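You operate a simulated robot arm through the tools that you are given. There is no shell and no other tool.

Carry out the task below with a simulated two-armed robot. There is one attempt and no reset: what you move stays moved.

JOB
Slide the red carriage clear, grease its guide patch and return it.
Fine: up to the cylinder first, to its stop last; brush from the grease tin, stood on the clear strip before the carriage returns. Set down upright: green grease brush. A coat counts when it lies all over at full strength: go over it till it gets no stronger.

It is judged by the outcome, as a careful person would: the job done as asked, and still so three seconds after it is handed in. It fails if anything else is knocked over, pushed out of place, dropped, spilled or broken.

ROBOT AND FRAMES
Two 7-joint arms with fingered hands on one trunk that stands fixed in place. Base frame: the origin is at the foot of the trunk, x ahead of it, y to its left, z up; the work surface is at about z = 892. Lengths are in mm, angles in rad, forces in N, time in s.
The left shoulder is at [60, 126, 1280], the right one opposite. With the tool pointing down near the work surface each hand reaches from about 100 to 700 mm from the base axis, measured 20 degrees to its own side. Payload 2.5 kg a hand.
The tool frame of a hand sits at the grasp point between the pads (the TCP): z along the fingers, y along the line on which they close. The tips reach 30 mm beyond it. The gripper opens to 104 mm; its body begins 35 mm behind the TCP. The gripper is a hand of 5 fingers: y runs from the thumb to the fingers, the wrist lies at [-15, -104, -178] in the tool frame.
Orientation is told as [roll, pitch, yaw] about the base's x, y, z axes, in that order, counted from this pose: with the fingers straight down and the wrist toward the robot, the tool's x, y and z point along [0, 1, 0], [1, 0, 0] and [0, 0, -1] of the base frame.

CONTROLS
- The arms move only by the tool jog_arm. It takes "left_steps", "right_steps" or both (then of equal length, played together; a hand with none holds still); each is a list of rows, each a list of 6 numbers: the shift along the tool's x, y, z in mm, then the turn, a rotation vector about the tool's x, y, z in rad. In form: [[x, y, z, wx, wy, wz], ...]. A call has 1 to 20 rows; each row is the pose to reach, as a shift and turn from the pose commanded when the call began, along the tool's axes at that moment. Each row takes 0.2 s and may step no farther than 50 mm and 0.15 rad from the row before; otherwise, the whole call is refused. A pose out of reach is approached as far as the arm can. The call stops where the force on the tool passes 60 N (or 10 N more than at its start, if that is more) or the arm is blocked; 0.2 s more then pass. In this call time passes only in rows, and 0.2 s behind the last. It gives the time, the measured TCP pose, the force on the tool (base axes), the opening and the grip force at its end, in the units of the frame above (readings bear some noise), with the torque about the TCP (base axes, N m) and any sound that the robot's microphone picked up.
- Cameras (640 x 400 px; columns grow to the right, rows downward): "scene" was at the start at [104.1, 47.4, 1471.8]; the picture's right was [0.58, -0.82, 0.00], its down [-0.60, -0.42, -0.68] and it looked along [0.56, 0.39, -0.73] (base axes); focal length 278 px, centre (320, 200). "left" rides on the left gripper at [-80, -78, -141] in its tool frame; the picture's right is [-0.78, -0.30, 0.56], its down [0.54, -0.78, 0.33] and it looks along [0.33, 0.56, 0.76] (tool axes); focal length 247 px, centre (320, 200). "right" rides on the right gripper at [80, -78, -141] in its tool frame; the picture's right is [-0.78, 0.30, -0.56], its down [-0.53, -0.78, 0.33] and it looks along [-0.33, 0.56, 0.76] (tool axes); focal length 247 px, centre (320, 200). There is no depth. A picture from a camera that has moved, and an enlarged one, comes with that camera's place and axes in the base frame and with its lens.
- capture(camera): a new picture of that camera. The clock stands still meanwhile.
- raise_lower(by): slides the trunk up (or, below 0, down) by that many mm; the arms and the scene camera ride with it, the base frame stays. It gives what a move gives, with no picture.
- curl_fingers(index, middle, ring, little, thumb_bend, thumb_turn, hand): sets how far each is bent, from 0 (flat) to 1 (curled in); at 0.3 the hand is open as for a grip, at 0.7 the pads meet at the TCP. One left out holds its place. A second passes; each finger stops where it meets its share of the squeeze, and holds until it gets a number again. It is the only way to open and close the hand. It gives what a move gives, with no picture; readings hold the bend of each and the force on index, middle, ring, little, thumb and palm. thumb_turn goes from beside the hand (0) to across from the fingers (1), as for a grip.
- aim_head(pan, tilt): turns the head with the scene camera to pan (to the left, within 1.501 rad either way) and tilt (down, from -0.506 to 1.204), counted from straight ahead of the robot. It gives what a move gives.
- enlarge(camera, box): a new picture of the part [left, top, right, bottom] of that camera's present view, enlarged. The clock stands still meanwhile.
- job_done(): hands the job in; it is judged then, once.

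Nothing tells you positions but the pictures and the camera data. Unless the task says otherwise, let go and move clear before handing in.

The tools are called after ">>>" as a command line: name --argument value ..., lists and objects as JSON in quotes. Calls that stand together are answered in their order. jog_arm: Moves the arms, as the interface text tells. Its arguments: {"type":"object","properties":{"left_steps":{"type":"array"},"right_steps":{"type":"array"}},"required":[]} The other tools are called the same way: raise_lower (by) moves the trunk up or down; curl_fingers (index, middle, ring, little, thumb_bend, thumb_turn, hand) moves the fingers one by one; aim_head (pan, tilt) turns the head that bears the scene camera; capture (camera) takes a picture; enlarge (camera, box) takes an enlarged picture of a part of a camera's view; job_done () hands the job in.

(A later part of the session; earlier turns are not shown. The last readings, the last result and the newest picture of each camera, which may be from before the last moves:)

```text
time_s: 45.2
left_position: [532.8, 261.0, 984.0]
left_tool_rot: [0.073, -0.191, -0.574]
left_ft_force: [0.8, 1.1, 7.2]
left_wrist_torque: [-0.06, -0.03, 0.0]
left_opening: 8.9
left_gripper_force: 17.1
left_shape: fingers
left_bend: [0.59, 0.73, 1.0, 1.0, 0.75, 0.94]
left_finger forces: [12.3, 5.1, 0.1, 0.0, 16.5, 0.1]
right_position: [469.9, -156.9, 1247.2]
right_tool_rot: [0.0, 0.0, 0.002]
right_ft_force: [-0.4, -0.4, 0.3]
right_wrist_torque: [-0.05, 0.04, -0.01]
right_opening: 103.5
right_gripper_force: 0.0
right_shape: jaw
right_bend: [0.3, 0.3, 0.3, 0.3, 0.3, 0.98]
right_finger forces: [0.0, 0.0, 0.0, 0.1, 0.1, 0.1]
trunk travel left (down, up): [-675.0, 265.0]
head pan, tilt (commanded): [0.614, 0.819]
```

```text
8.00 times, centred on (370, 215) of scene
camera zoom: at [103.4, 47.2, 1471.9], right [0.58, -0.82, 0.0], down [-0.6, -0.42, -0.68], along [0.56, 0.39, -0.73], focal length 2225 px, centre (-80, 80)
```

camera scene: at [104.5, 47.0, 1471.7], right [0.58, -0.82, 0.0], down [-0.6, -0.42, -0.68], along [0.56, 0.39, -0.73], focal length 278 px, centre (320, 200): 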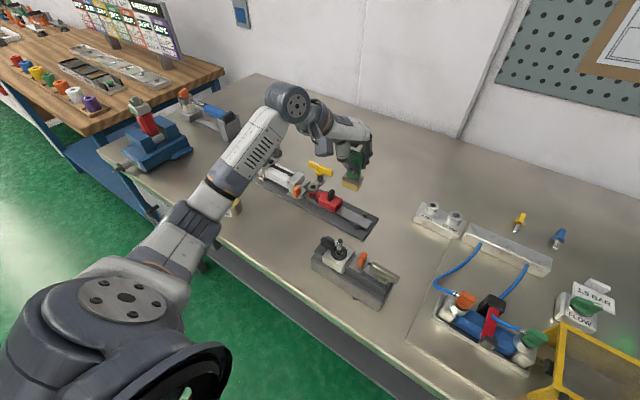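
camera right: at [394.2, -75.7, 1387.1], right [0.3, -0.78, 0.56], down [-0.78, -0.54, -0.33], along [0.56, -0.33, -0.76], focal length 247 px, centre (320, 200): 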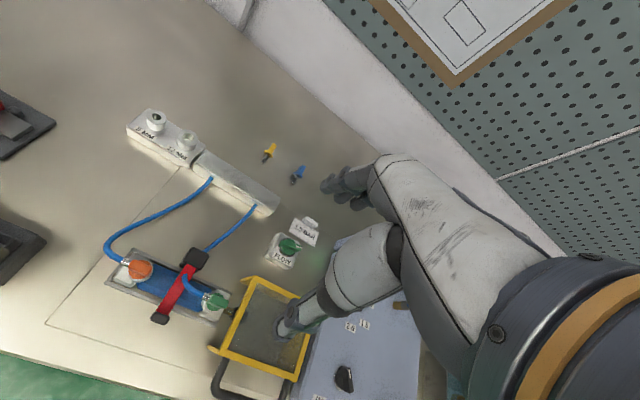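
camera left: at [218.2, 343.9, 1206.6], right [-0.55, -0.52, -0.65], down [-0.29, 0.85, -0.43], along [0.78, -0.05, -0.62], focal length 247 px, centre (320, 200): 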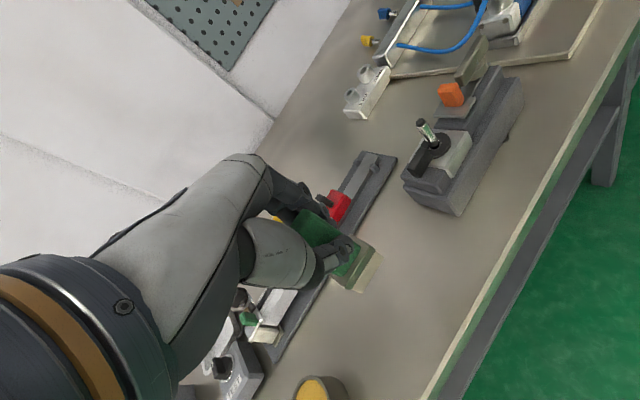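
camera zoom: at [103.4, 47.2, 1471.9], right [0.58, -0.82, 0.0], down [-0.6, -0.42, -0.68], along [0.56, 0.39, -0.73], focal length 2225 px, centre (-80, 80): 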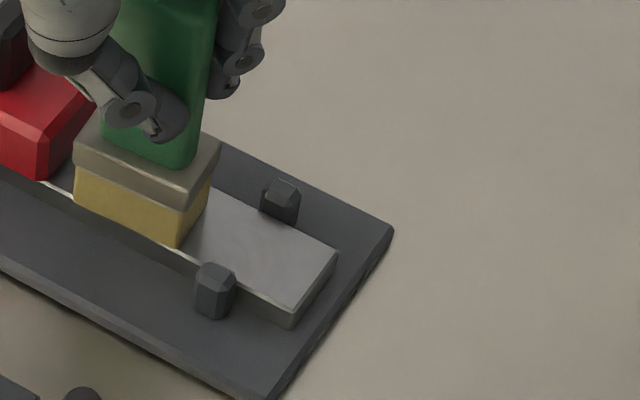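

The brush stands on the strip with about 7 N. I'll make a first gentle stroke along y and check how the coat appears.

>>> jog_arm --left_steps '[[3.4, -2.1, -0.2, 0, 0, 0], [6.7, -4.3, -0.3, 0, 0, 0], [3.4, -2.1, -0.2, 0, 0, 0], [0, 0, 0, 0, 0, 0], [-3.4, 2.1, 0.2, 0, 0, 0], [-6.7, 4.3, 0.3, 0, 0, 0], [-10.1, 6.4, 0.5, 0, 0, 0], [-13.5, 8.6, 0.7, 0, 0, 0]]'

>>> enlarge --camera "left" --box '[300, 190, 420, 300]'

>>> enlarge --camera "scene" --box '[340, 190, 400, 240]'

```text
time_s: 47.0
left_position: [532.0, 245.3, 982.9]
left_tool_rot: [0.073, -0.188, -0.578]
left_ft_force: [0.0, 3.8, 11.7]
left_wrist_torque: [0.12, 0.07, -0.01]
left_opening: 8.7
left_gripper_force: 20.2
left_shape: fingers
left_bend: [0.59, 0.73, 1.0, 1.0, 0.75, 0.93]
left_finger forces: [15.5, 6.1, 0.1, 0.1, 19.1, 0.0]
right_position: [470.3, -157.1, 1248.0]
right_tool_rot: [0.0, -0.002, 0.0]
right_ft_force: [0.6, 0.1, -0.1]
right_wrist_torque: [0.03, -0.02, 0.03]
right_opening: 103.6
right_gripper_force: 0.0
right_shape: jaw
right_bend: [0.3, 0.3, 0.3, 0.3, 0.3, 0.98]
right_finger forces: [0.1, 0.1, 0.0, 0.0, 0.1, 0.1]
trunk travel left (down, up): [-675.0, 265.0]
head pan, tilt (commanded): [0.614, 0.819]
```

```text
3.64 times, centred on (360, 245) of left
camera zoom: at [397.7, 225.4, 1101.4], right [-0.55, -0.52, -0.66], down [-0.29, 0.85, -0.43], along [0.78, -0.05, -0.62], focal length 898 px, centre (174, 36)
```

zoom: 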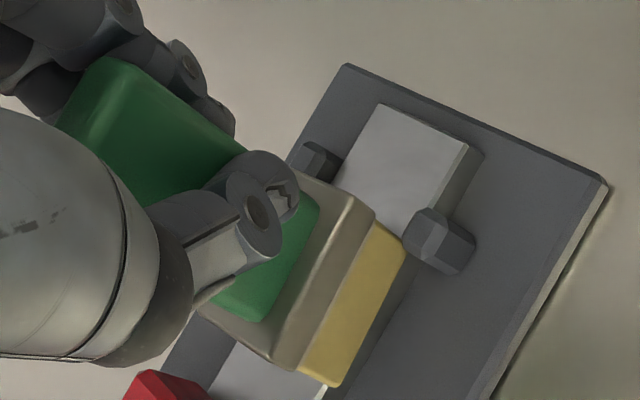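

```text
8.00 times, centred on (370, 215) of scene
camera zoom: at [102.7, 47.4, 1472.0], right [0.58, -0.82, 0.0], down [-0.6, -0.42, -0.68], along [0.56, 0.39, -0.73], focal length 2225 px, centre (-80, 80)
```

zoom: 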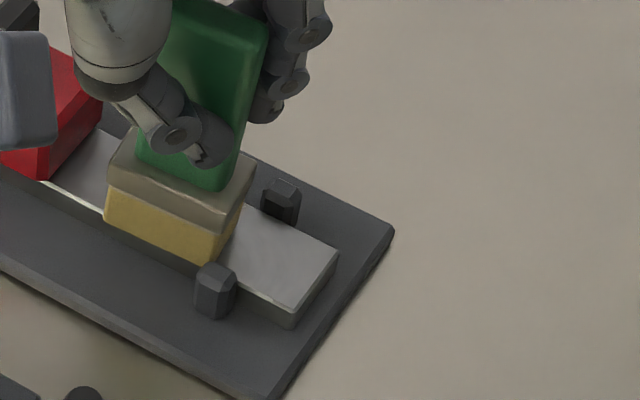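

>>> enlarge --camera "scene" --box '[338, 198, 378, 228]'

>>> enlarge --camera "left" --box '[330, 260, 420, 320]'

```text
13.33 times, centred on (358, 213) of scene
camera zoom: at [102.7, 47.4, 1472.0], right [0.58, -0.82, 0.0], down [-0.6, -0.42, -0.68], along [0.56, 0.39, -0.73], focal length 3708 px, centre (-187, 27)
```

zoom: 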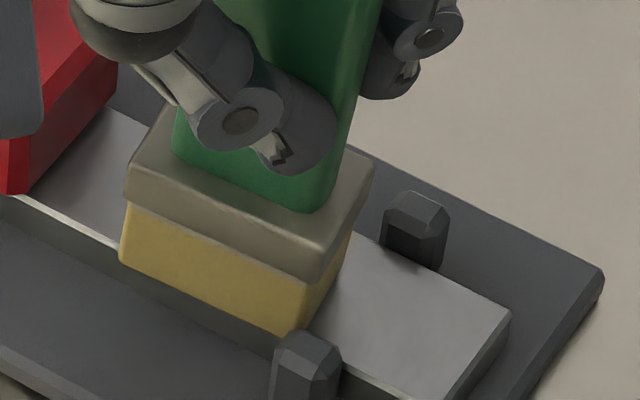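

```text
6.67 times, centred on (375, 290) of left
camera zoom: at [397.7, 225.4, 1101.4], right [-0.55, -0.52, -0.66], down [-0.29, 0.85, -0.43], along [0.78, -0.05, -0.62], focal length 1646 px, centre (-47, -400)
```

zoom: 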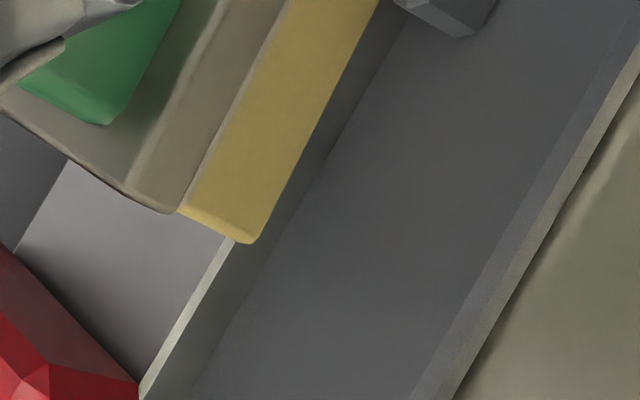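

No tint shows near the carriage, so the patch may be hidden under the foot. I'll lift and move aside to see the strip.

>>> jog_arm --left_steps '[[1.7, 4.6, -24.5, 0, 0, 0], [-23.6, 20.7, -23.2, 0, 0, 0], [-53.1, 39.5, -22, 0, 0, 0]]'

>>> enlarge --camera "scene" --box '[330, 190, 400, 245]'

>>> enlarge --camera "left" --box '[260, 220, 440, 380]'

```text
time_s: 47.9
left_position: [532.4, 178.9, 1006.7]
left_tool_rot: [0.07, -0.185, -0.576]
left_ft_force: [0.0, -0.5, -0.7]
left_wrist_torque: [-0.03, 0.01, 0.02]
left_opening: 8.9
left_gripper_force: 15.7
left_shape: fingers
left_bend: [0.59, 0.73, 1.0, 1.0, 0.75, 0.93]
left_finger forces: [11.9, 4.3, 0.0, 0.0, 16.2, 0.0]
right_position: [470.5, -156.7, 1247.6]
right_tool_rot: [0.001, -0.002, 0.0]
right_ft_force: [0.6, 0.3, 0.4]
right_wrist_torque: [0.0, -0.03, -0.01]
right_opening: 103.8
right_gripper_force: 0.0
right_shape: jaw
right_bend: [0.3, 0.3, 0.3, 0.3, 0.3, 0.98]
right_finger forces: [0.0, 0.1, 0.0, 0.0, 0.0, 0.0]
trunk travel left (down, up): [-675.0, 265.0]
head pan, tilt (commanded): [0.614, 0.819]
```

```text
7.27 times, centred on (365, 218) of scene
camera zoom: at [104.1, 47.1, 1471.8], right [0.58, -0.82, 0.0], down [-0.6, -0.42, -0.68], along [0.56, 0.39, -0.73], focal length 2022 px, centre (-7, 73)
```

zoom: 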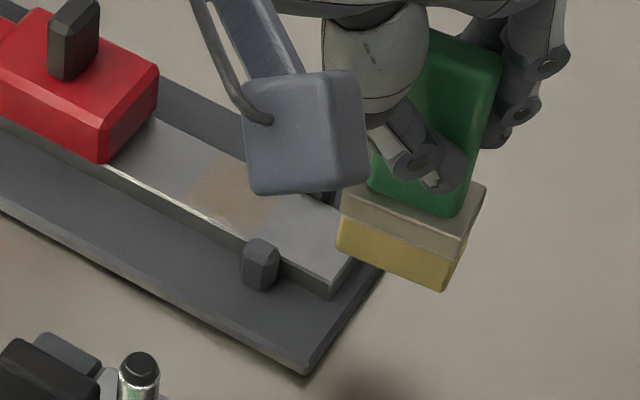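

```text
2.50 times, centred on (350, 300) of left
camera zoom: at [398.7, 159.6, 1126.0], right [-0.55, -0.52, -0.65], down [-0.29, 0.85, -0.43], along [0.78, -0.05, -0.62], focal length 617 px, centre (245, -50)
```

zoom: 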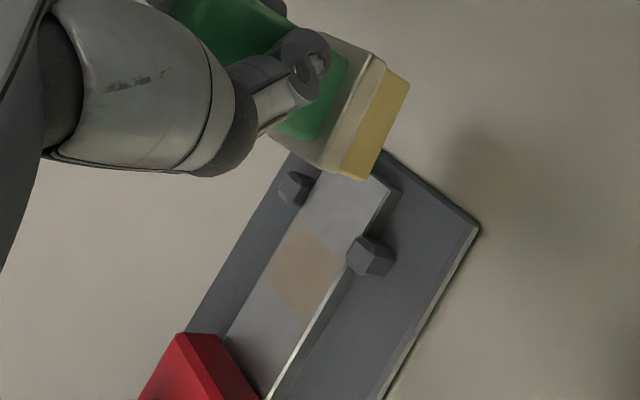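

A faint coat is now visible: the patch spans about x 523–551, y 231–257. The foot is yawed about 0.09 rad, so I'll square it up and come back over the patch.

>>> jog_arm --left_steps '[[18, -12, -1, -0.002, -0.006, 0.03], [36, -24.5, -2, -0.004, -0.011, 0.06], [54.3, -38.1, -3.5, -0.006, -0.017, 0.088], [53.2, -41.1, 12.2, -0.006, -0.017, 0.088]]'

>>> enlarge --camera "left" --box '[300, 190, 420, 300]'

```text
time_s: 48.9
left_position: [531.7, 246.2, 989.4]
left_tool_rot: [0.069, -0.186, -0.666]
left_ft_force: [-0.3, -0.1, -1.3]
left_wrist_torque: [-0.03, 0.01, -0.02]
left_opening: 9.0
left_gripper_force: 16.1
left_shape: fingers
left_bend: [0.59, 0.73, 1.0, 1.0, 0.75, 0.93]
left_finger forces: [11.9, 4.5, 0.0, 0.1, 16.3, 0.0]
right_position: [471.9, -156.2, 1246.3]
right_tool_rot: [0.001, 0.001, -0.001]
right_ft_force: [0.5, 0.0, 0.7]
right_wrist_torque: [0.01, -0.04, 0.02]
right_opening: 103.9
right_gripper_force: 0.1
right_shape: jaw
right_bend: [0.3, 0.3, 0.3, 0.3, 0.3, 0.98]
right_finger forces: [0.0, 0.1, 0.0, 0.1, 0.1, 0.0]
trunk travel left (down, up): [-675.0, 265.0]
head pan, tilt (commanded): [0.614, 0.819]
```

```text
3.64 times, centred on (360, 245) of left
camera zoom: at [395.6, 238.3, 1109.7], right [-0.6, -0.47, -0.65], down [-0.21, 0.88, -0.43], along [0.77, -0.12, -0.62], focal length 898 px, centre (174, 36)
```

zoom: 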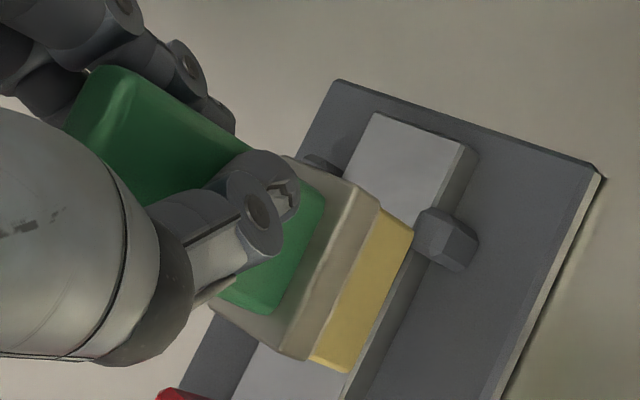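

The foot is now parallel to the strip. I'll press lightly and stroke along the near side of the patch.

>>> jog_arm --left_steps '[[-0.3, -0.7, 3.9, 0, 0, 0], [-0.4, -1.2, 6.4, 0, 0, 0], [2.7, -3.6, 6.1, 0, 0, 0], [5.9, -6.1, 5.9, 0, 0, 0], [9.1, -8.5, 5.7, 0, 0, 0], [5.9, -6.1, 5.9, 0, 0, 0], [2.7, -3.6, 6.1, 0, 0, 0], [-0.4, -1.2, 6.4, 0, 0, 0], [2.7, -3.6, 6.1, 0, 0, 0], [5.9, -6.1, 5.9, 0, 0, 0], [9.1, -8.5, 5.7, 0, 0, 0], [5.9, -6.1, 5.9, 0, 0, 0], [2.7, -3.6, 6.1, 0, 0, 0], [-0.4, -1.2, 6.4, 0, 0, 0]]'

>>> enlarge --camera "left" --box '[300, 190, 420, 300]'

```text
time_s: 51.9
left_position: [528.5, 246.5, 983.9]
left_tool_rot: [0.07, -0.187, -0.667]
left_ft_force: [-0.9, 0.9, 0.6]
left_wrist_torque: [-0.01, 0.0, -0.04]
left_opening: 9.0
left_gripper_force: 16.7
left_shape: fingers
left_bend: [0.59, 0.73, 1.0, 1.0, 0.75, 0.93]
left_finger forces: [11.9, 4.6, 0.0, 0.1, 16.4, 0.0]
right_position: [470.9, -156.3, 1247.1]
right_tool_rot: [0.0, -0.001, -0.002]
right_ft_force: [0.1, -0.2, -0.7]
right_wrist_torque: [0.0, 0.01, -0.01]
right_opening: 103.7
right_gripper_force: 0.0
right_shape: jaw
right_bend: [0.3, 0.3, 0.3, 0.3, 0.3, 0.98]
right_finger forces: [0.1, 0.1, 0.0, 0.0, 0.1, 0.0]
trunk travel left (down, up): [-675.0, 265.0]
head pan, tilt (commanded): [0.614, 0.819]
```

```text
3.64 times, centred on (360, 245) of left
camera zoom: at [394.1, 238.9, 1102.5], right [-0.59, -0.47, -0.65], down [-0.21, 0.88, -0.43], along [0.78, -0.12, -0.62], focal length 898 px, centre (174, 36)
```

zoom: 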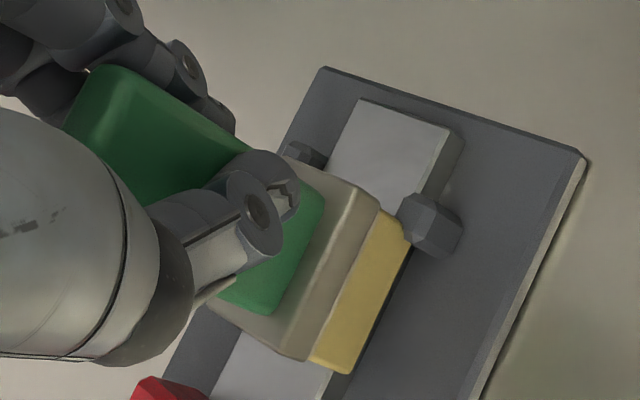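

The foot now overhangs the strip's near edge by about 3 mm, so I'll shift it +x and stroke three lanes (near, middle, far) with slightly more pressure. I'll keep the foot end clear of the posts.

>>> jog_arm --left_steps '[[2.6, 3.2, 2.3, 0, 0, 0], [6.6, 0.2, 2.0, 0, 0, 0], [10.5, -2.9, 1.7, 0, 0, 0], [6.6, 0.2, 2.0, 0, 0, 0], [2.6, 3.2, 2.3, 0, 0, 0], [6.6, 0.2, 2.0, 0, 0, 0], [10.5, -2.9, 1.7, 0, 0, 0], [13.0, 0.2, 2.5, 0, 0, 0], [9.0, 3.3, 2.8, 0, 0, 0], [5.1, 6.3, 3.1, 0, 0, 0], [0.3, 9.9, 3.4, 0, 0, 0], [5.1, 6.3, 3.1, 0, 0, 0], [9.0, 3.3, 2.8, 0, 0, 0], [15.4, 3.3, 3.2, 0, 0, 0], [11.4, 6.3, 3.5, 0, 0, 0], [9.1, 8.2, 3.7, 0, 0, 0], [12.2, 5.7, 3.5, 0, 0, 0], [15.4, 3.3, 3.2, 0, 0, 0], [11.4, 1.4, 2.6, 0, 0, 0], [6.6, 5.1, 2.9, 0, 0, 0]]'

>>> enlarge --camera "left" --box '[300, 190, 420, 300]'

>>> enlarge --camera "scene" --box '[330, 190, 400, 245]'

```text
time_s: 56.0
left_position: [538.2, 247.7, 983.0]
left_tool_rot: [0.072, -0.187, -0.668]
left_ft_force: [1.3, 0.2, 4.4]
left_wrist_torque: [-0.02, 0.01, 0.03]
left_opening: 9.0
left_gripper_force: 17.3
left_shape: fingers
left_bend: [0.59, 0.73, 1.0, 1.0, 0.75, 0.93]
left_finger forces: [12.6, 4.9, 0.0, 0.1, 16.7, 0.0]
right_position: [470.6, -157.0, 1247.1]
right_tool_rot: [0.001, -0.001, -0.001]
right_ft_force: [0.5, -0.1, 0.0]
right_wrist_torque: [-0.03, 0.02, 0.02]
right_opening: 103.7
right_gripper_force: 0.0
right_shape: jaw
right_bend: [0.3, 0.3, 0.3, 0.3, 0.3, 0.98]
right_finger forces: [0.1, 0.0, 0.0, 0.0, 0.0, 0.1]
trunk travel left (down, up): [-675.0, 265.0]
head pan, tilt (commanded): [0.614, 0.819]
```

```text
3.64 times, centred on (360, 245) of left
camera zoom: at [402.5, 240.3, 1102.1], right [-0.59, -0.47, -0.65], down [-0.21, 0.88, -0.43], along [0.78, -0.12, -0.62], focal length 898 px, centre (174, 36)
```

zoom: 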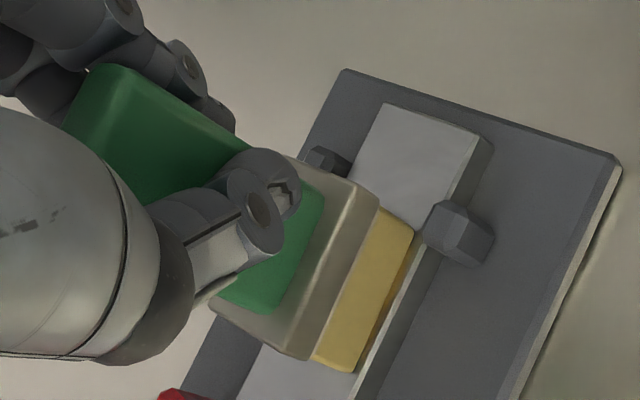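

```text
7.27 times, centred on (365, 218) of scene
camera zoom: at [103.7, 47.3, 1471.8], right [0.58, -0.82, 0.0], down [-0.6, -0.42, -0.68], along [0.56, 0.39, -0.73], focal length 2022 px, centre (-7, 73)
```

zoom: 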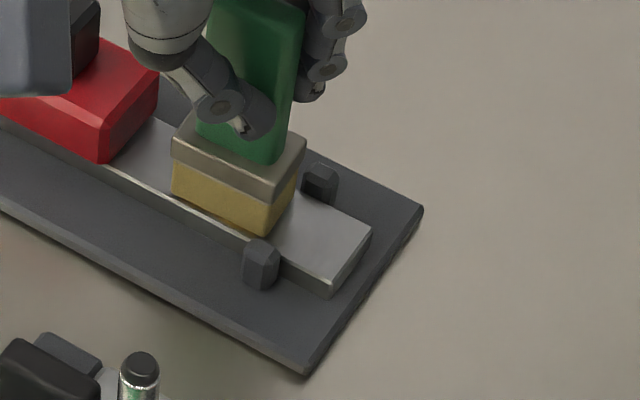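

>>> jog_arm --left_steps '[[1.6, 4.4, -23.5, 0, 0, 0], [-24, 24, -21.7, 0, 0, 0], [-51.9, 43.9, -19.7, 0, 0, 0]]'

>>> enlarge --camera "left" --box '[260, 220, 440, 380]'

>>> enlarge --camera "scene" --box '[335, 195, 395, 240]'

```text
time_s: 56.9
left_position: [534.6, 182.0, 1006.9]
left_tool_rot: [0.068, -0.184, -0.664]
left_ft_force: [0.5, 0.5, -1.0]
left_wrist_torque: [0.03, -0.01, -0.02]
left_opening: 9.0
left_gripper_force: 15.9
left_shape: fingers
left_bend: [0.59, 0.73, 1.0, 1.0, 0.75, 0.93]
left_finger forces: [11.8, 4.6, 0.0, 0.0, 16.2, 0.0]
right_position: [471.6, -155.9, 1247.5]
right_tool_rot: [0.0, 0.0, -0.001]
right_ft_force: [-0.5, -0.7, -0.2]
right_wrist_torque: [-0.03, -0.01, -0.03]
right_opening: 103.6
right_gripper_force: 0.1
right_shape: jaw
right_bend: [0.3, 0.3, 0.3, 0.3, 0.3, 0.98]
right_finger forces: [0.0, 0.0, 0.0, 0.0, 0.0, 0.0]
trunk travel left (down, up): [-675.0, 265.0]
head pan, tilt (commanded): [0.614, 0.819]
```

```text
2.50 times, centred on (350, 300) of left
camera zoom: at [399.8, 174.1, 1125.9], right [-0.6, -0.47, -0.65], down [-0.21, 0.88, -0.43], along [0.77, -0.12, -0.62], focal length 617 px, centre (245, -50)
```

zoom: 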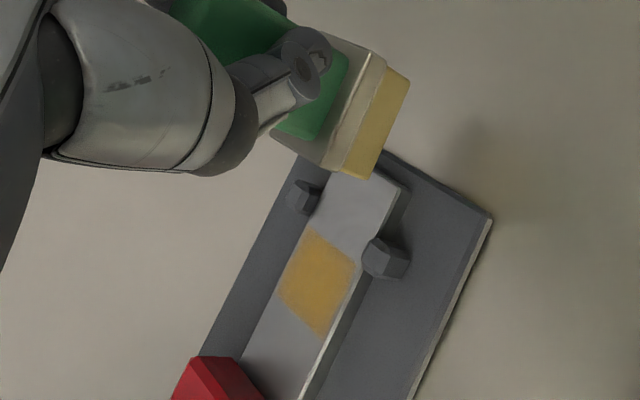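

```text
8.89 times, centred on (365, 218) of scene
camera zoom: at [104.1, 47.2, 1471.8], right [0.58, -0.82, 0.0], down [-0.6, -0.42, -0.68], along [0.56, 0.39, -0.73], focal length 2472 px, centre (-80, 44)
```

zoom: 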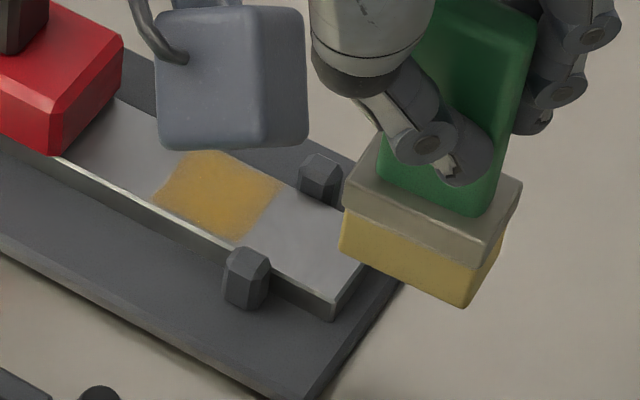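

The coat is much stronger now and clearly shows a patch at about x 526–552, y 230–259. I'll zoom in to judge how even it is.

>>> enlarge --camera "scene" --box '[345, 205, 375, 228]'

>>> enlarge --camera "left" --box '[325, 300, 405, 370]'

```text
16.00 times, centred on (360, 216) of scene
camera zoom: at [104.1, 47.2, 1471.8], right [0.58, -0.82, 0.0], down [-0.6, -0.42, -0.68], along [0.56, 0.39, -0.73], focal length 4450 px, centre (-320, -64)
```

zoom: 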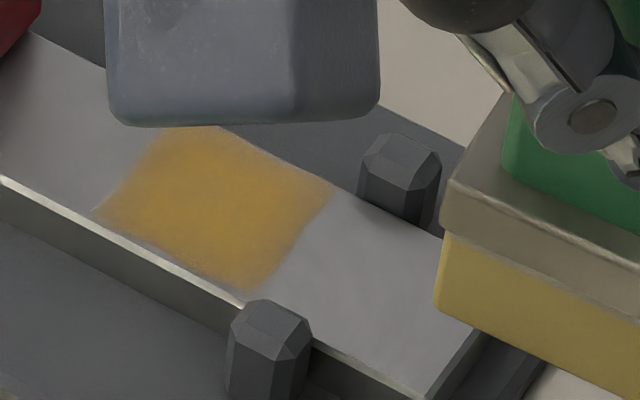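

```text
5.71 times, centred on (365, 335) of left
camera zoom: at [399.8, 174.1, 1125.9], right [-0.6, -0.47, -0.65], down [-0.21, 0.88, -0.43], along [0.77, -0.12, -0.62], focal length 1411 px, centre (63, -571)
```

zoom: 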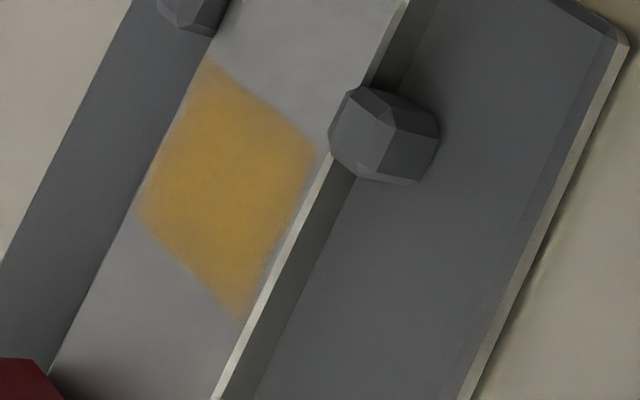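

The coat is fairly even but weaker along the near edge (x<528). I'll go over it again, concentrating on the near lane and then the middle and far lanes.

>>> jog_arm --left_steps '[[24.9, -20, -2, 0, 0, 0], [49.7, -40.1, -4, 0, 0, 0], [48.6, -43.2, 12.6, 0, 0, 0], [48.1, -44.7, 20.9, 0, 0, 0], [52, -47.7, 20.6, 0, 0, 0], [56, -50.8, 20.3, 0, 0, 0], [52, -47.7, 20.6, 0, 0, 0], [48.1, -44.7, 20.9, 0, 0, 0], [44.9, -42.3, 21.1, 0, 0, 0], [48.1, -44.7, 20.9, 0, 0, 0], [52, -47.7, 20.6, 0, 0, 0], [56, -50.8, 20.3, 0, 0, 0], [58.7, -47.3, 21.2, 0, 0, 0], [54.7, -44.3, 21.5, 0, 0, 0], [50.8, -41.2, 21.7, 0, 0, 0], [54.7, -44.3, 21.5, 0, 0, 0], [59.9, -42.6, 22.1, 0, 0, 0], [56.7, -40.2, 22.4, 0, 0, 0], [61.5, -43.8, 22, 0, 0, 0], [52.8, -48.3, 20.5, 0, 0, 0]]'

>>> enlarge --camera "left" --box '[300, 190, 420, 300]'

```text
time_s: 61.0
left_position: [535.2, 251.6, 982.1]
left_tool_rot: [0.071, -0.188, -0.667]
left_ft_force: [2.4, 1.9, 7.7]
left_wrist_torque: [-0.06, -0.24, 0.03]
left_opening: 9.5
left_gripper_force: 17.3
left_shape: fingers
left_bend: [0.59, 0.73, 1.0, 1.0, 0.76, 0.92]
left_finger forces: [14.5, 4.4, 0.1, 0.0, 15.8, 0.1]
right_position: [470.5, -155.9, 1247.2]
right_tool_rot: [0.0, -0.002, 0.0]
right_ft_force: [0.3, -0.3, -0.8]
right_wrist_torque: [0.0, -0.01, 0.01]
right_opening: 103.7
right_gripper_force: 0.1
right_shape: jaw
right_bend: [0.3, 0.3, 0.3, 0.3, 0.3, 0.98]
right_finger forces: [0.0, 0.0, 0.0, 0.1, 0.1, 0.1]
trunk travel left (down, up): [-675.0, 265.0]
head pan, tilt (commanded): [0.614, 0.819]
```

```text
3.64 times, centred on (360, 245) of left
camera zoom: at [399.6, 243.8, 1101.3], right [-0.59, -0.47, -0.66], down [-0.21, 0.88, -0.43], along [0.78, -0.12, -0.62], focal length 898 px, centre (174, 36)
```

zoom: 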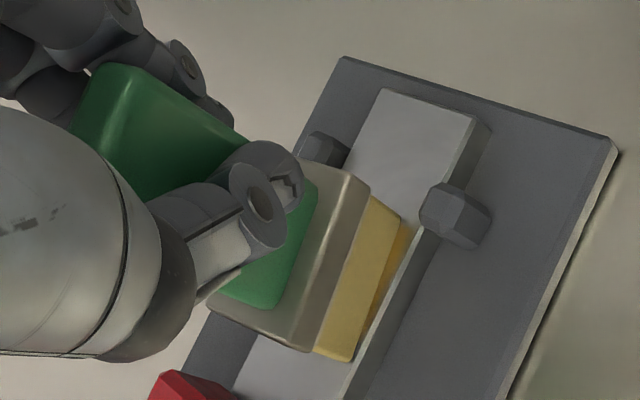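

>>> jog_arm --left_steps '[[1.6, 4.4, -23.5, 0, 0, 0], [-24, 24, -21.7, 0, 0, 0], [-55.1, 46.3, -19.7, 0, 0, 0]]'

>>> enlarge --camera "left" --box '[260, 180, 440, 380]'

>>> enlarge --camera "scene" --box '[335, 195, 395, 240]'

>>> enlarge --camera "left" --box '[325, 300, 405, 370]'

```text
time_s: 61.9
left_position: [532.7, 181.8, 1007.2]
left_tool_rot: [0.069, -0.185, -0.664]
left_ft_force: [-0.1, -0.3, -1.5]
left_wrist_torque: [0.0, 0.0, 0.0]
left_opening: 9.3
left_gripper_force: 16.2
left_shape: fingers
left_bend: [0.59, 0.73, 1.0, 1.0, 0.75, 0.92]
left_finger forces: [12.0, 3.8, 0.1, 0.0, 15.8, 0.1]
right_position: [472.2, -157.5, 1247.9]
right_tool_rot: [0.0, 0.0, 0.002]
right_ft_force: [-0.9, -0.8, -0.4]
right_wrist_torque: [-0.01, 0.02, 0.03]
right_opening: 103.4
right_gripper_force: 0.0
right_shape: jaw
right_bend: [0.3, 0.3, 0.3, 0.3, 0.3, 0.98]
right_finger forces: [0.0, 0.0, 0.0, 0.1, 0.1, 0.0]
trunk travel left (down, up): [-675.0, 265.0]
head pan, tilt (commanded): [0.614, 0.819]
```

```text
2.00 times, centred on (350, 280) of left
camera zoom: at [398.0, 174.1, 1125.1], right [-0.6, -0.47, -0.65], down [-0.21, 0.88, -0.43], along [0.77, -0.12, -0.62], focal length 494 px, centre (260, 40)
```

zoom: 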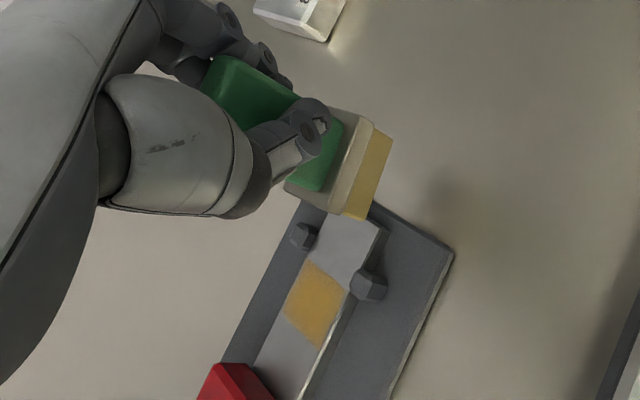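

```text
8.89 times, centred on (365, 218) of scene
camera zoom: at [104.1, 47.1, 1471.8], right [0.58, -0.82, 0.0], down [-0.6, -0.42, -0.68], along [0.56, 0.39, -0.73], focal length 2472 px, centre (-80, 44)
```

zoom: 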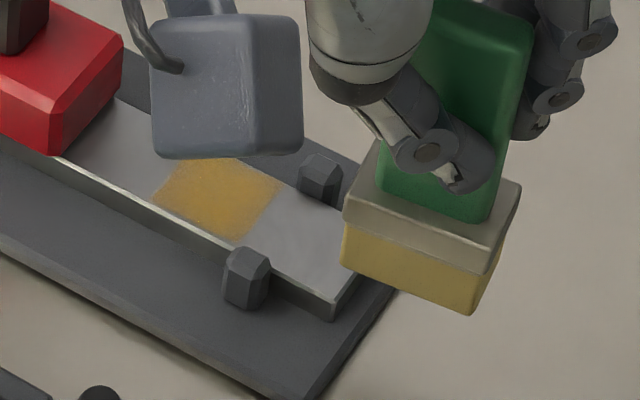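

```text
5.71 times, centred on (365, 335) of left
camera zoom: at [398.0, 174.1, 1125.1], right [-0.6, -0.47, -0.65], down [-0.21, 0.88, -0.43], along [0.77, -0.12, -0.62], focal length 1411 px, centre (63, -571)
```

zoom: 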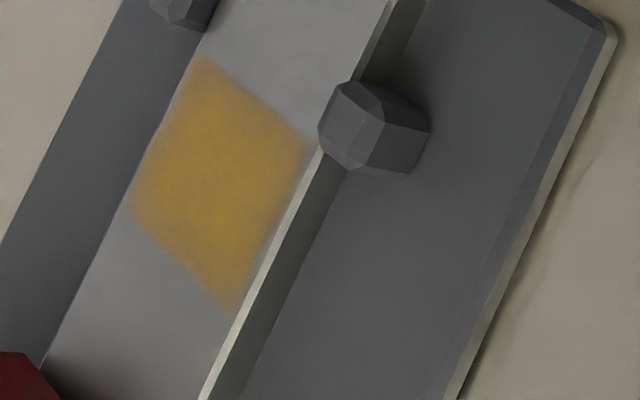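

The coat is a bit stronger, but the brush has yawed about 0.1 rad in the grip. I'll square it up again and return above the patch, then read the exact pose before stroking.

>>> jog_arm --left_steps '[[28, -18.5, -1.5, 0.005, -0.013, 0.035], [56.7, -36.9, -3, 0.011, -0.025, 0.07], [56, -38.5, 6, 0.016, -0.038, 0.106], [55.5, -40.2, 13, 0.016, -0.038, 0.106]]'

>>> enlarge --camera "left" --box '[300, 190, 420, 300]'

>>> enlarge --camera "scene" --box '[335, 180, 395, 235]'

```text
time_s: 62.9
left_position: [539.0, 248.6, 990.1]
left_tool_rot: [0.049, -0.164, -0.773]
left_ft_force: [-0.2, -0.1, -0.7]
left_wrist_torque: [-0.05, -0.03, -0.03]
left_opening: 9.2
left_gripper_force: 15.9
left_shape: fingers
left_bend: [0.59, 0.73, 1.0, 1.0, 0.75, 0.92]
left_finger forces: [12.0, 3.8, 0.0, 0.0, 15.7, 0.0]
right_position: [471.9, -156.2, 1246.4]
right_tool_rot: [0.0, -0.001, 0.001]
right_ft_force: [0.1, -0.3, 0.5]
right_wrist_torque: [0.01, -0.04, 0.0]
right_opening: 103.4
right_gripper_force: 0.0
right_shape: jaw
right_bend: [0.3, 0.3, 0.3, 0.3, 0.3, 0.98]
right_finger forces: [0.1, 0.1, 0.0, 0.1, 0.0, 0.0]
trunk travel left (down, up): [-675.0, 265.0]
head pan, tilt (commanded): [0.614, 0.819]
```

```text
3.64 times, centred on (360, 245) of left
camera zoom: at [407.8, 256.0, 1112.9], right [-0.66, -0.4, -0.63], down [-0.13, 0.89, -0.43], along [0.74, -0.2, -0.64], focal length 898 px, centre (174, 36)
```

zoom: 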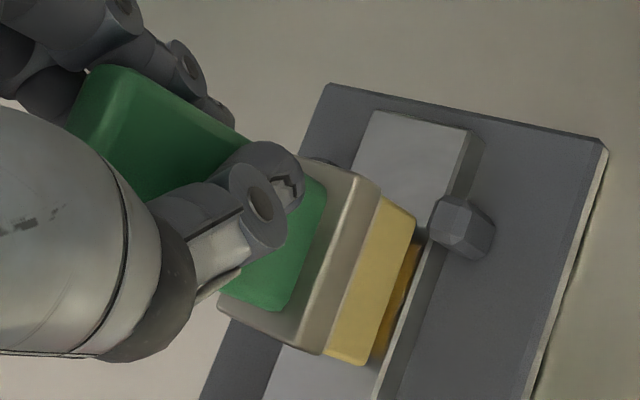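

```text
7.27 times, centred on (365, 208) of scene
camera zoom: at [104.2, 47.6, 1471.8], right [0.58, -0.82, 0.0], down [-0.6, -0.42, -0.68], along [0.56, 0.39, -0.73], focal length 2022 px, centre (-7, 146)
```

zoom: 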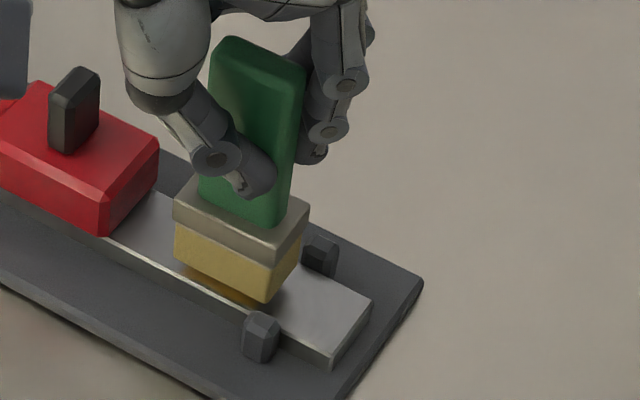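

The foot is parallel to the strip again and centred. I'll make another full set of strokes, lifting slightly between lanes so the brush doesn't twist.

>>> jog_arm --left_steps '[[-0.3, -1.1, 6.4, 0, 0, 0], [-0.4, -1.3, 7.9, 0, 0, 0], [3.2, -4.8, 7.5, 0, 0, 0], [6.8, -8.2, 7.1, 0, 0, 0], [3.2, -4.8, 7.5, 0, 0, 0], [-0.4, -1.3, 7.9, 0, 0, 0], [-4.0, 2.1, 8.3, 0, 0, 0], [-0.4, -1.3, 7.9, 0, 0, 0], [3.2, -4.8, 7.5, 0, 0, 0], [6.8, -8.2, 7.1, 0, 0, 0], [4.2, -10.4, 2.6, 0, 0, 0], [4.1, -11.0, 6.5, 0, 0, 0], [0.4, -7.6, 6.9, 0, 0, 0], [-3.2, -4.1, 7.3, 0, 0, 0], [0.4, -7.6, 6.9, 0, 0, 0], [4.1, -11.0, 6.5, 0, 0, 0], [10.1, -4.4, 3.8, 0, 0, 0], [9.9, -5.0, 7.8, 0, 0, 0], [7.0, -2.3, 8.1, 0, 0, 0], [9.9, -5.0, 7.8, 0, 0, 0]]'

>>> enlarge --camera "left" --box '[300, 190, 420, 300]'

```text
time_s: 67.0
left_position: [543.0, 258.2, 982.6]
left_tool_rot: [0.049, -0.165, -0.774]
left_ft_force: [0.1, -1.7, 2.9]
left_wrist_torque: [-0.09, 0.01, 0.02]
left_opening: 9.3
left_gripper_force: 17.3
left_shape: fingers
left_bend: [0.59, 0.73, 1.0, 1.0, 0.76, 0.92]
left_finger forces: [13.6, 4.1, 0.0, 0.0, 17.1, 0.0]
right_position: [471.0, -156.0, 1247.8]
right_tool_rot: [0.0, -0.001, 0.001]
right_ft_force: [0.1, -0.7, 0.1]
right_wrist_torque: [0.0, 0.01, 0.02]
right_opening: 103.6
right_gripper_force: 0.1
right_shape: jaw
right_bend: [0.3, 0.3, 0.3, 0.3, 0.3, 0.98]
right_finger forces: [0.0, 0.1, 0.0, 0.1, 0.0, 0.0]
trunk travel left (down, up): [-675.0, 265.0]
head pan, tilt (commanded): [0.614, 0.819]
```

```text
3.64 times, centred on (360, 245) of left
camera zoom: at [411.7, 265.0, 1104.9], right [-0.66, -0.4, -0.63], down [-0.13, 0.89, -0.43], along [0.74, -0.2, -0.64], focal length 898 px, centre (174, 36)
```

zoom: 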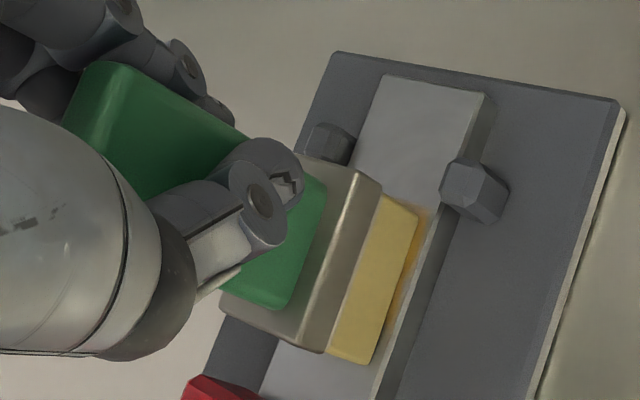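

>>> jog_arm --left_steps '[[1.2, 4.1, -24.6, 0, 0, 0], [-26, 29, -21.7, 0, 0, 0], [-55.1, 56, -18.7, 0, 0, 0]]'

>>> enlarge --camera "scene" --box '[335, 195, 395, 240]'

>>> enlarge --camera "left" --box '[325, 300, 405, 370]'

```text
time_s: 67.8
left_position: [540.6, 183.4, 1003.2]
left_tool_rot: [0.049, -0.163, -0.771]
left_ft_force: [-0.3, 0.2, -1.0]
left_wrist_torque: [0.01, 0.01, -0.01]
left_opening: 9.2
left_gripper_force: 16.4
left_shape: fingers
left_bend: [0.59, 0.73, 1.0, 1.0, 0.76, 0.92]
left_finger forces: [12.6, 4.2, 0.1, 0.0, 16.6, 0.1]
right_position: [470.3, -156.9, 1247.4]
right_tool_rot: [0.0, 0.0, 0.0]
right_ft_force: [-0.8, -1.7, 1.0]
right_wrist_torque: [0.03, -0.02, 0.02]
right_opening: 103.6
right_gripper_force: 0.0
right_shape: jaw
right_bend: [0.3, 0.3, 0.3, 0.3, 0.3, 0.98]
right_finger forces: [0.1, 0.0, 0.0, 0.0, 0.1, 0.0]
trunk travel left (down, up): [-675.0, 265.0]
head pan, tilt (commanded): [0.614, 0.819]
```

```text
8.89 times, centred on (365, 218) of scene
camera zoom: at [104.1, 47.0, 1471.8], right [0.58, -0.82, 0.0], down [-0.6, -0.42, -0.68], along [0.56, 0.39, -0.73], focal length 2472 px, centre (-80, 44)
```

zoom: 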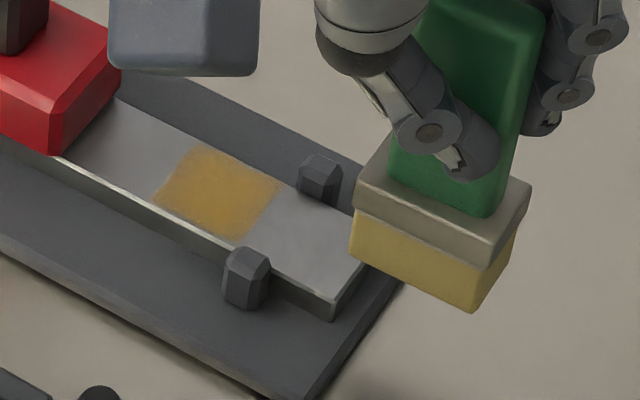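

```text
5.71 times, centred on (365, 335) of left
camera zoom: at [409.0, 188.8, 1127.2], right [-0.66, -0.4, -0.63], down [-0.13, 0.89, -0.43], along [0.74, -0.2, -0.64], focal length 1411 px, centre (63, -571)
```

zoom: 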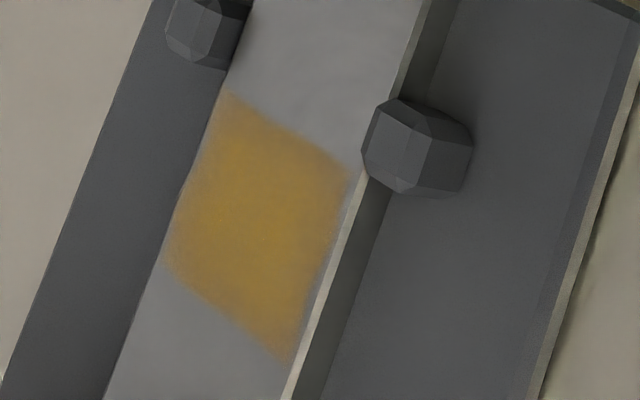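

>>> enlarge --camera "scene" --box '[345, 205, 375, 228]'

>>> enlarge --camera "scene" --box '[350, 208, 366, 222]'

```text
16.00 times, centred on (360, 216) of scene
camera zoom: at [104.1, 47.0, 1471.8], right [0.58, -0.82, 0.0], down [-0.6, -0.42, -0.68], along [0.56, 0.39, -0.73], focal length 4450 px, centre (-320, -64)
```

zoom: 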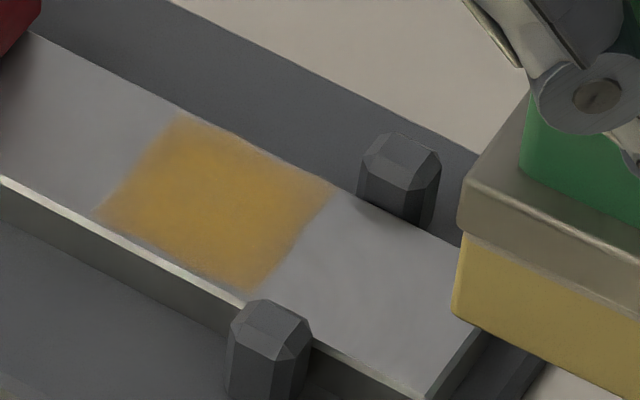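

```text
16.00 times, centred on (358, 215) of scene
camera zoom: at [104.1, 47.0, 1471.8], right [0.58, -0.82, 0.0], down [-0.6, -0.42, -0.68], along [0.56, 0.39, -0.73], focal length 4450 px, centre (-288, -40)
```

zoom: 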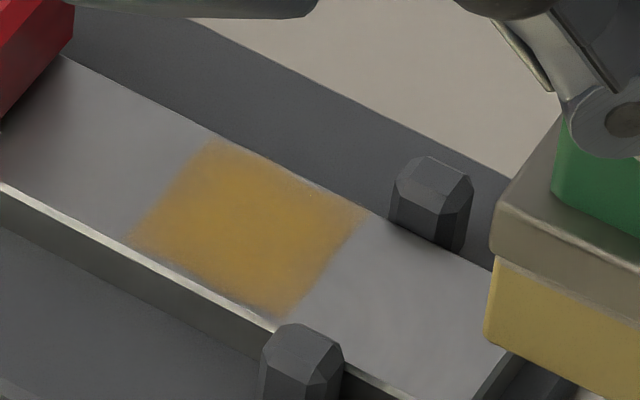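

The coat looks about the same as before, so it is near saturation, but the far side got less attention in the last set. I'll do one more full set, shifted toward the far lane and covering the corners.

>>> jog_arm --left_steps '[[24.8, -22.1, -2.5, 0, 0, 0], [49.6, -44.2, -4.9, 0, 0, 0], [48.9, -46.6, 9.9, 0, 0, 0], [48.6, -47.7, 16.2, 0, 0, 0], [52.2, -51.1, 15.8, 0, 0, 0], [55.8, -54.6, 15.4, 0, 0, 0], [48.6, -47.7, 16.2, 0, 0, 0], [42.8, -42.2, 16.8, 0, 0, 0], [48.6, -47.7, 16.2, 0, 0, 0], [50, -46.3, 16.5, 0, 0, 0], [57.2, -53.2, 15.7, 0, 0, 0], [58.9, -51.4, 16.1, 0, 0, 0], [56.8, -49.3, 16.3, 0, 0, 0], [60.4, -52.8, 15.9, 0, 0, 0], [56.8, -49.3, 16.3, 0, 0, 0], [52.9, -57.1, 10.8, 0, 0, 0], [52.7, -57.8, 14.7, 0, 0, 0], [49.1, -54.3, 15.1, 0, 0, 0], [45.5, -50.9, 15.5, 0, 0, 0], [51.3, -56.4, 14.9, 0, 0, 0]]'

>>> enlarge --camera "left" --box '[300, 190, 420, 300]'

```text
time_s: 72.0
left_position: [539.0, 257.7, 984.9]
left_tool_rot: [0.049, -0.165, -0.774]
left_ft_force: [0.5, 0.1, -1.2]
left_wrist_torque: [0.0, 0.0, -0.01]
left_opening: 9.0
left_gripper_force: 16.8
left_shape: fingers
left_bend: [0.59, 0.73, 1.0, 1.0, 0.76, 0.92]
left_finger forces: [12.5, 4.1, 0.0, 0.1, 16.5, 0.0]
right_position: [471.9, -156.6, 1247.8]
right_tool_rot: [0.001, 0.0, 0.0]
right_ft_force: [0.5, -0.5, -0.4]
right_wrist_torque: [-0.03, 0.02, 0.01]
right_opening: 103.7
right_gripper_force: 0.1
right_shape: jaw
right_bend: [0.3, 0.3, 0.3, 0.3, 0.3, 0.98]
right_finger forces: [0.0, 0.0, 0.0, 0.0, 0.1, 0.0]
trunk travel left (down, up): [-675.0, 265.0]
head pan, tilt (commanded): [0.614, 0.819]
```

```text
3.64 times, centred on (360, 245) of left
camera zoom: at [408.0, 264.2, 1107.4], right [-0.66, -0.4, -0.63], down [-0.13, 0.89, -0.43], along [0.74, -0.2, -0.64], focal length 898 px, centre (174, 36)
```

zoom: 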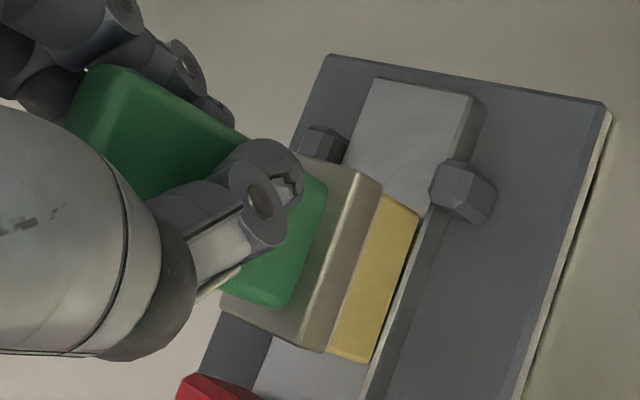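

That set hovered about 2 mm too high, with no contact force. I'll press down properly from here and repeat the lanes.

>>> jog_arm --left_steps '[[-0.2, -0.5, 3.2, 0, 0, 0], [-3.0, 2.2, 3.5, 0, 0, 0], [-5.9, 5.0, 3.8, 0, 0, 0], [-8.8, 7.8, 4.1, 0, 0, 0], [-5.9, 5.0, 3.8, 0, 0, 0], [-3.0, 2.2, 3.5, 0, 0, 0], [-0.2, -0.5, 3.2, 0, 0, 0], [2.0, -2.6, 2.9, 0, 0, 0], [2.6, 2.3, 3.8, 0, 0, 0], [-1.7, 6.4, 4.2, 0, 0, 0], [-6.0, 10.6, 4.7, 0, 0, 0], [-8.9, 13.3, 5.0, 0, 0, 0], [-3.1, 7.8, 4.4, 0, 0, 0], [2.6, 2.3, 3.8, 0, 0, 0], [4.0, 3.7, 4.1, 0, 0, 0], [-0.3, 7.9, 4.5, 0, 0, 0], [-3.2, 10.6, 4.9, 0, 0, 0], [2.6, 5.1, 4.2, 0, 0, 0], [5.7, 5.5, 4.4, 0, 0, 0], [3.6, 7.6, 4.7, 0, 0, 0]]'

>>> enlarge --camera "left" --box '[300, 190, 420, 300]'

```text
time_s: 76.2
left_position: [547.7, 254.2, 981.5]
left_tool_rot: [0.052, -0.165, -0.769]
left_ft_force: [-0.7, 1.3, 4.8]
left_wrist_torque: [-0.01, 0.05, -0.03]
left_opening: 9.0
left_gripper_force: 18.7
left_shape: fingers
left_bend: [0.59, 0.73, 1.0, 1.0, 0.76, 0.92]
left_finger forces: [13.3, 4.5, 0.0, 0.0, 18.1, 0.0]
right_position: [471.0, -156.9, 1247.8]
right_tool_rot: [0.001, 0.001, 0.0]
right_ft_force: [0.2, 0.0, -0.1]
right_wrist_torque: [-0.02, -0.04, 0.02]
right_opening: 103.9
right_gripper_force: 0.1
right_shape: jaw
right_bend: [0.3, 0.3, 0.3, 0.3, 0.3, 0.98]
right_finger forces: [0.0, 0.1, 0.0, 0.1, 0.0, 0.0]
trunk travel left (down, up): [-675.0, 265.0]
head pan, tilt (commanded): [0.614, 0.819]
```

```text
3.64 times, centred on (360, 245) of left
camera zoom: at [416.9, 261.2, 1104.6], right [-0.66, -0.4, -0.64], down [-0.13, 0.89, -0.43], along [0.74, -0.2, -0.64], focal length 898 px, centre (174, 36)
```

zoom: 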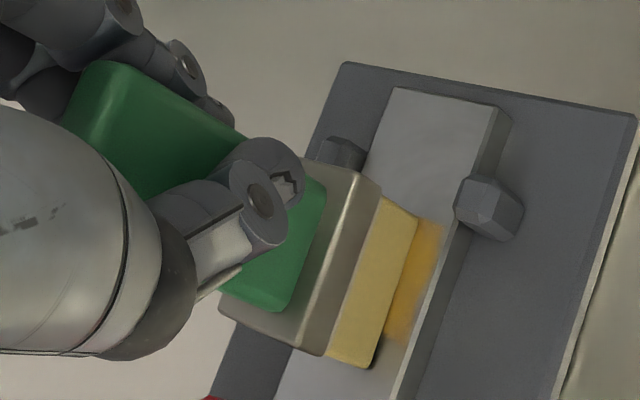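

>>> jog_arm --left_steps '[[1.2, 3.9, -23.6, 0, 0, 0], [-24, 28, -21, 0, 0, 0], [-49.3, 52.1, -18.1, 0, 0, 0]]'

>>> enlarge --camera "scene" --box '[345, 205, 375, 228]'

>>> enlarge --camera "left" --box '[325, 300, 405, 370]'

>>> enlarge --camera "scene" --box '[335, 185, 395, 240]'

```text
time_s: 77.0
left_position: [548.3, 184.6, 1006.6]
left_tool_rot: [0.048, -0.164, -0.771]
left_ft_force: [0.5, -0.1, -1.2]
left_wrist_torque: [0.0, 0.01, 0.0]
left_opening: 9.0
left_gripper_force: 16.1
left_shape: fingers
left_bend: [0.59, 0.73, 1.0, 1.0, 0.76, 0.92]
left_finger forces: [12.6, 4.2, 0.0, 0.0, 16.6, 0.1]
right_position: [470.9, -156.4, 1248.3]
right_tool_rot: [0.0, 0.0, 0.0]
right_ft_force: [-0.9, -0.4, 0.2]
right_wrist_torque: [0.04, 0.02, 0.02]
right_opening: 103.4
right_gripper_force: 0.1
right_shape: jaw
right_bend: [0.3, 0.3, 0.3, 0.3, 0.3, 0.98]
right_finger forces: [0.1, 0.1, 0.0, 0.0, 0.0, 0.0]
trunk travel left (down, up): [-675.0, 265.0]
head pan, tilt (commanded): [0.614, 0.819]
```

```text
16.00 times, centred on (360, 216) of scene
camera zoom: at [104.1, 47.2, 1471.8], right [0.58, -0.82, 0.0], down [-0.6, -0.42, -0.68], along [0.56, 0.39, -0.73], focal length 4450 px, centre (-320, -64)
```

zoom: 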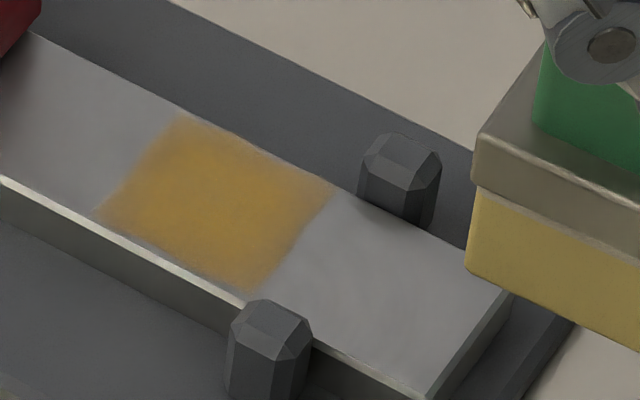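

```text
5.71 times, centred on (365, 335) of left
camera zoom: at [416.7, 191.1, 1129.4], right [-0.66, -0.4, -0.63], down [-0.13, 0.89, -0.43], along [0.74, -0.2, -0.64], focal length 1411 px, centre (63, -571)
```

zoom: 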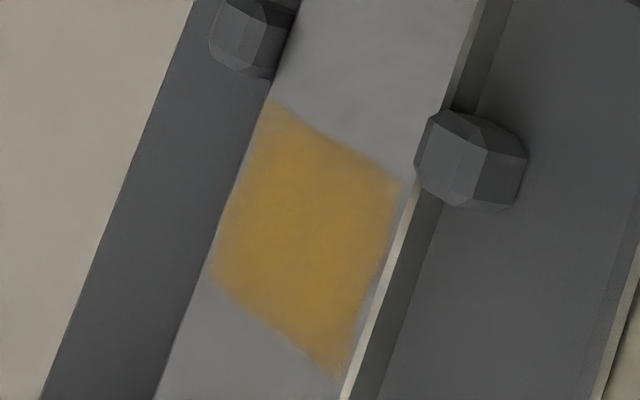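

```text
7.27 times, centred on (365, 212) of scene
camera zoom: at [104.1, 47.2, 1471.8], right [0.58, -0.82, 0.0], down [-0.6, -0.42, -0.68], along [0.56, 0.39, -0.73], focal length 2022 px, centre (-7, 109)
```

zoom: 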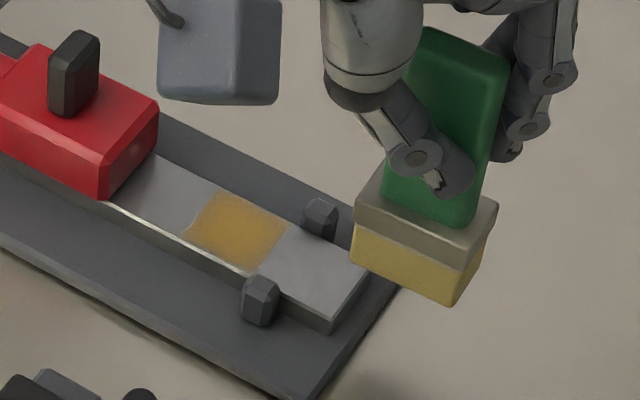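

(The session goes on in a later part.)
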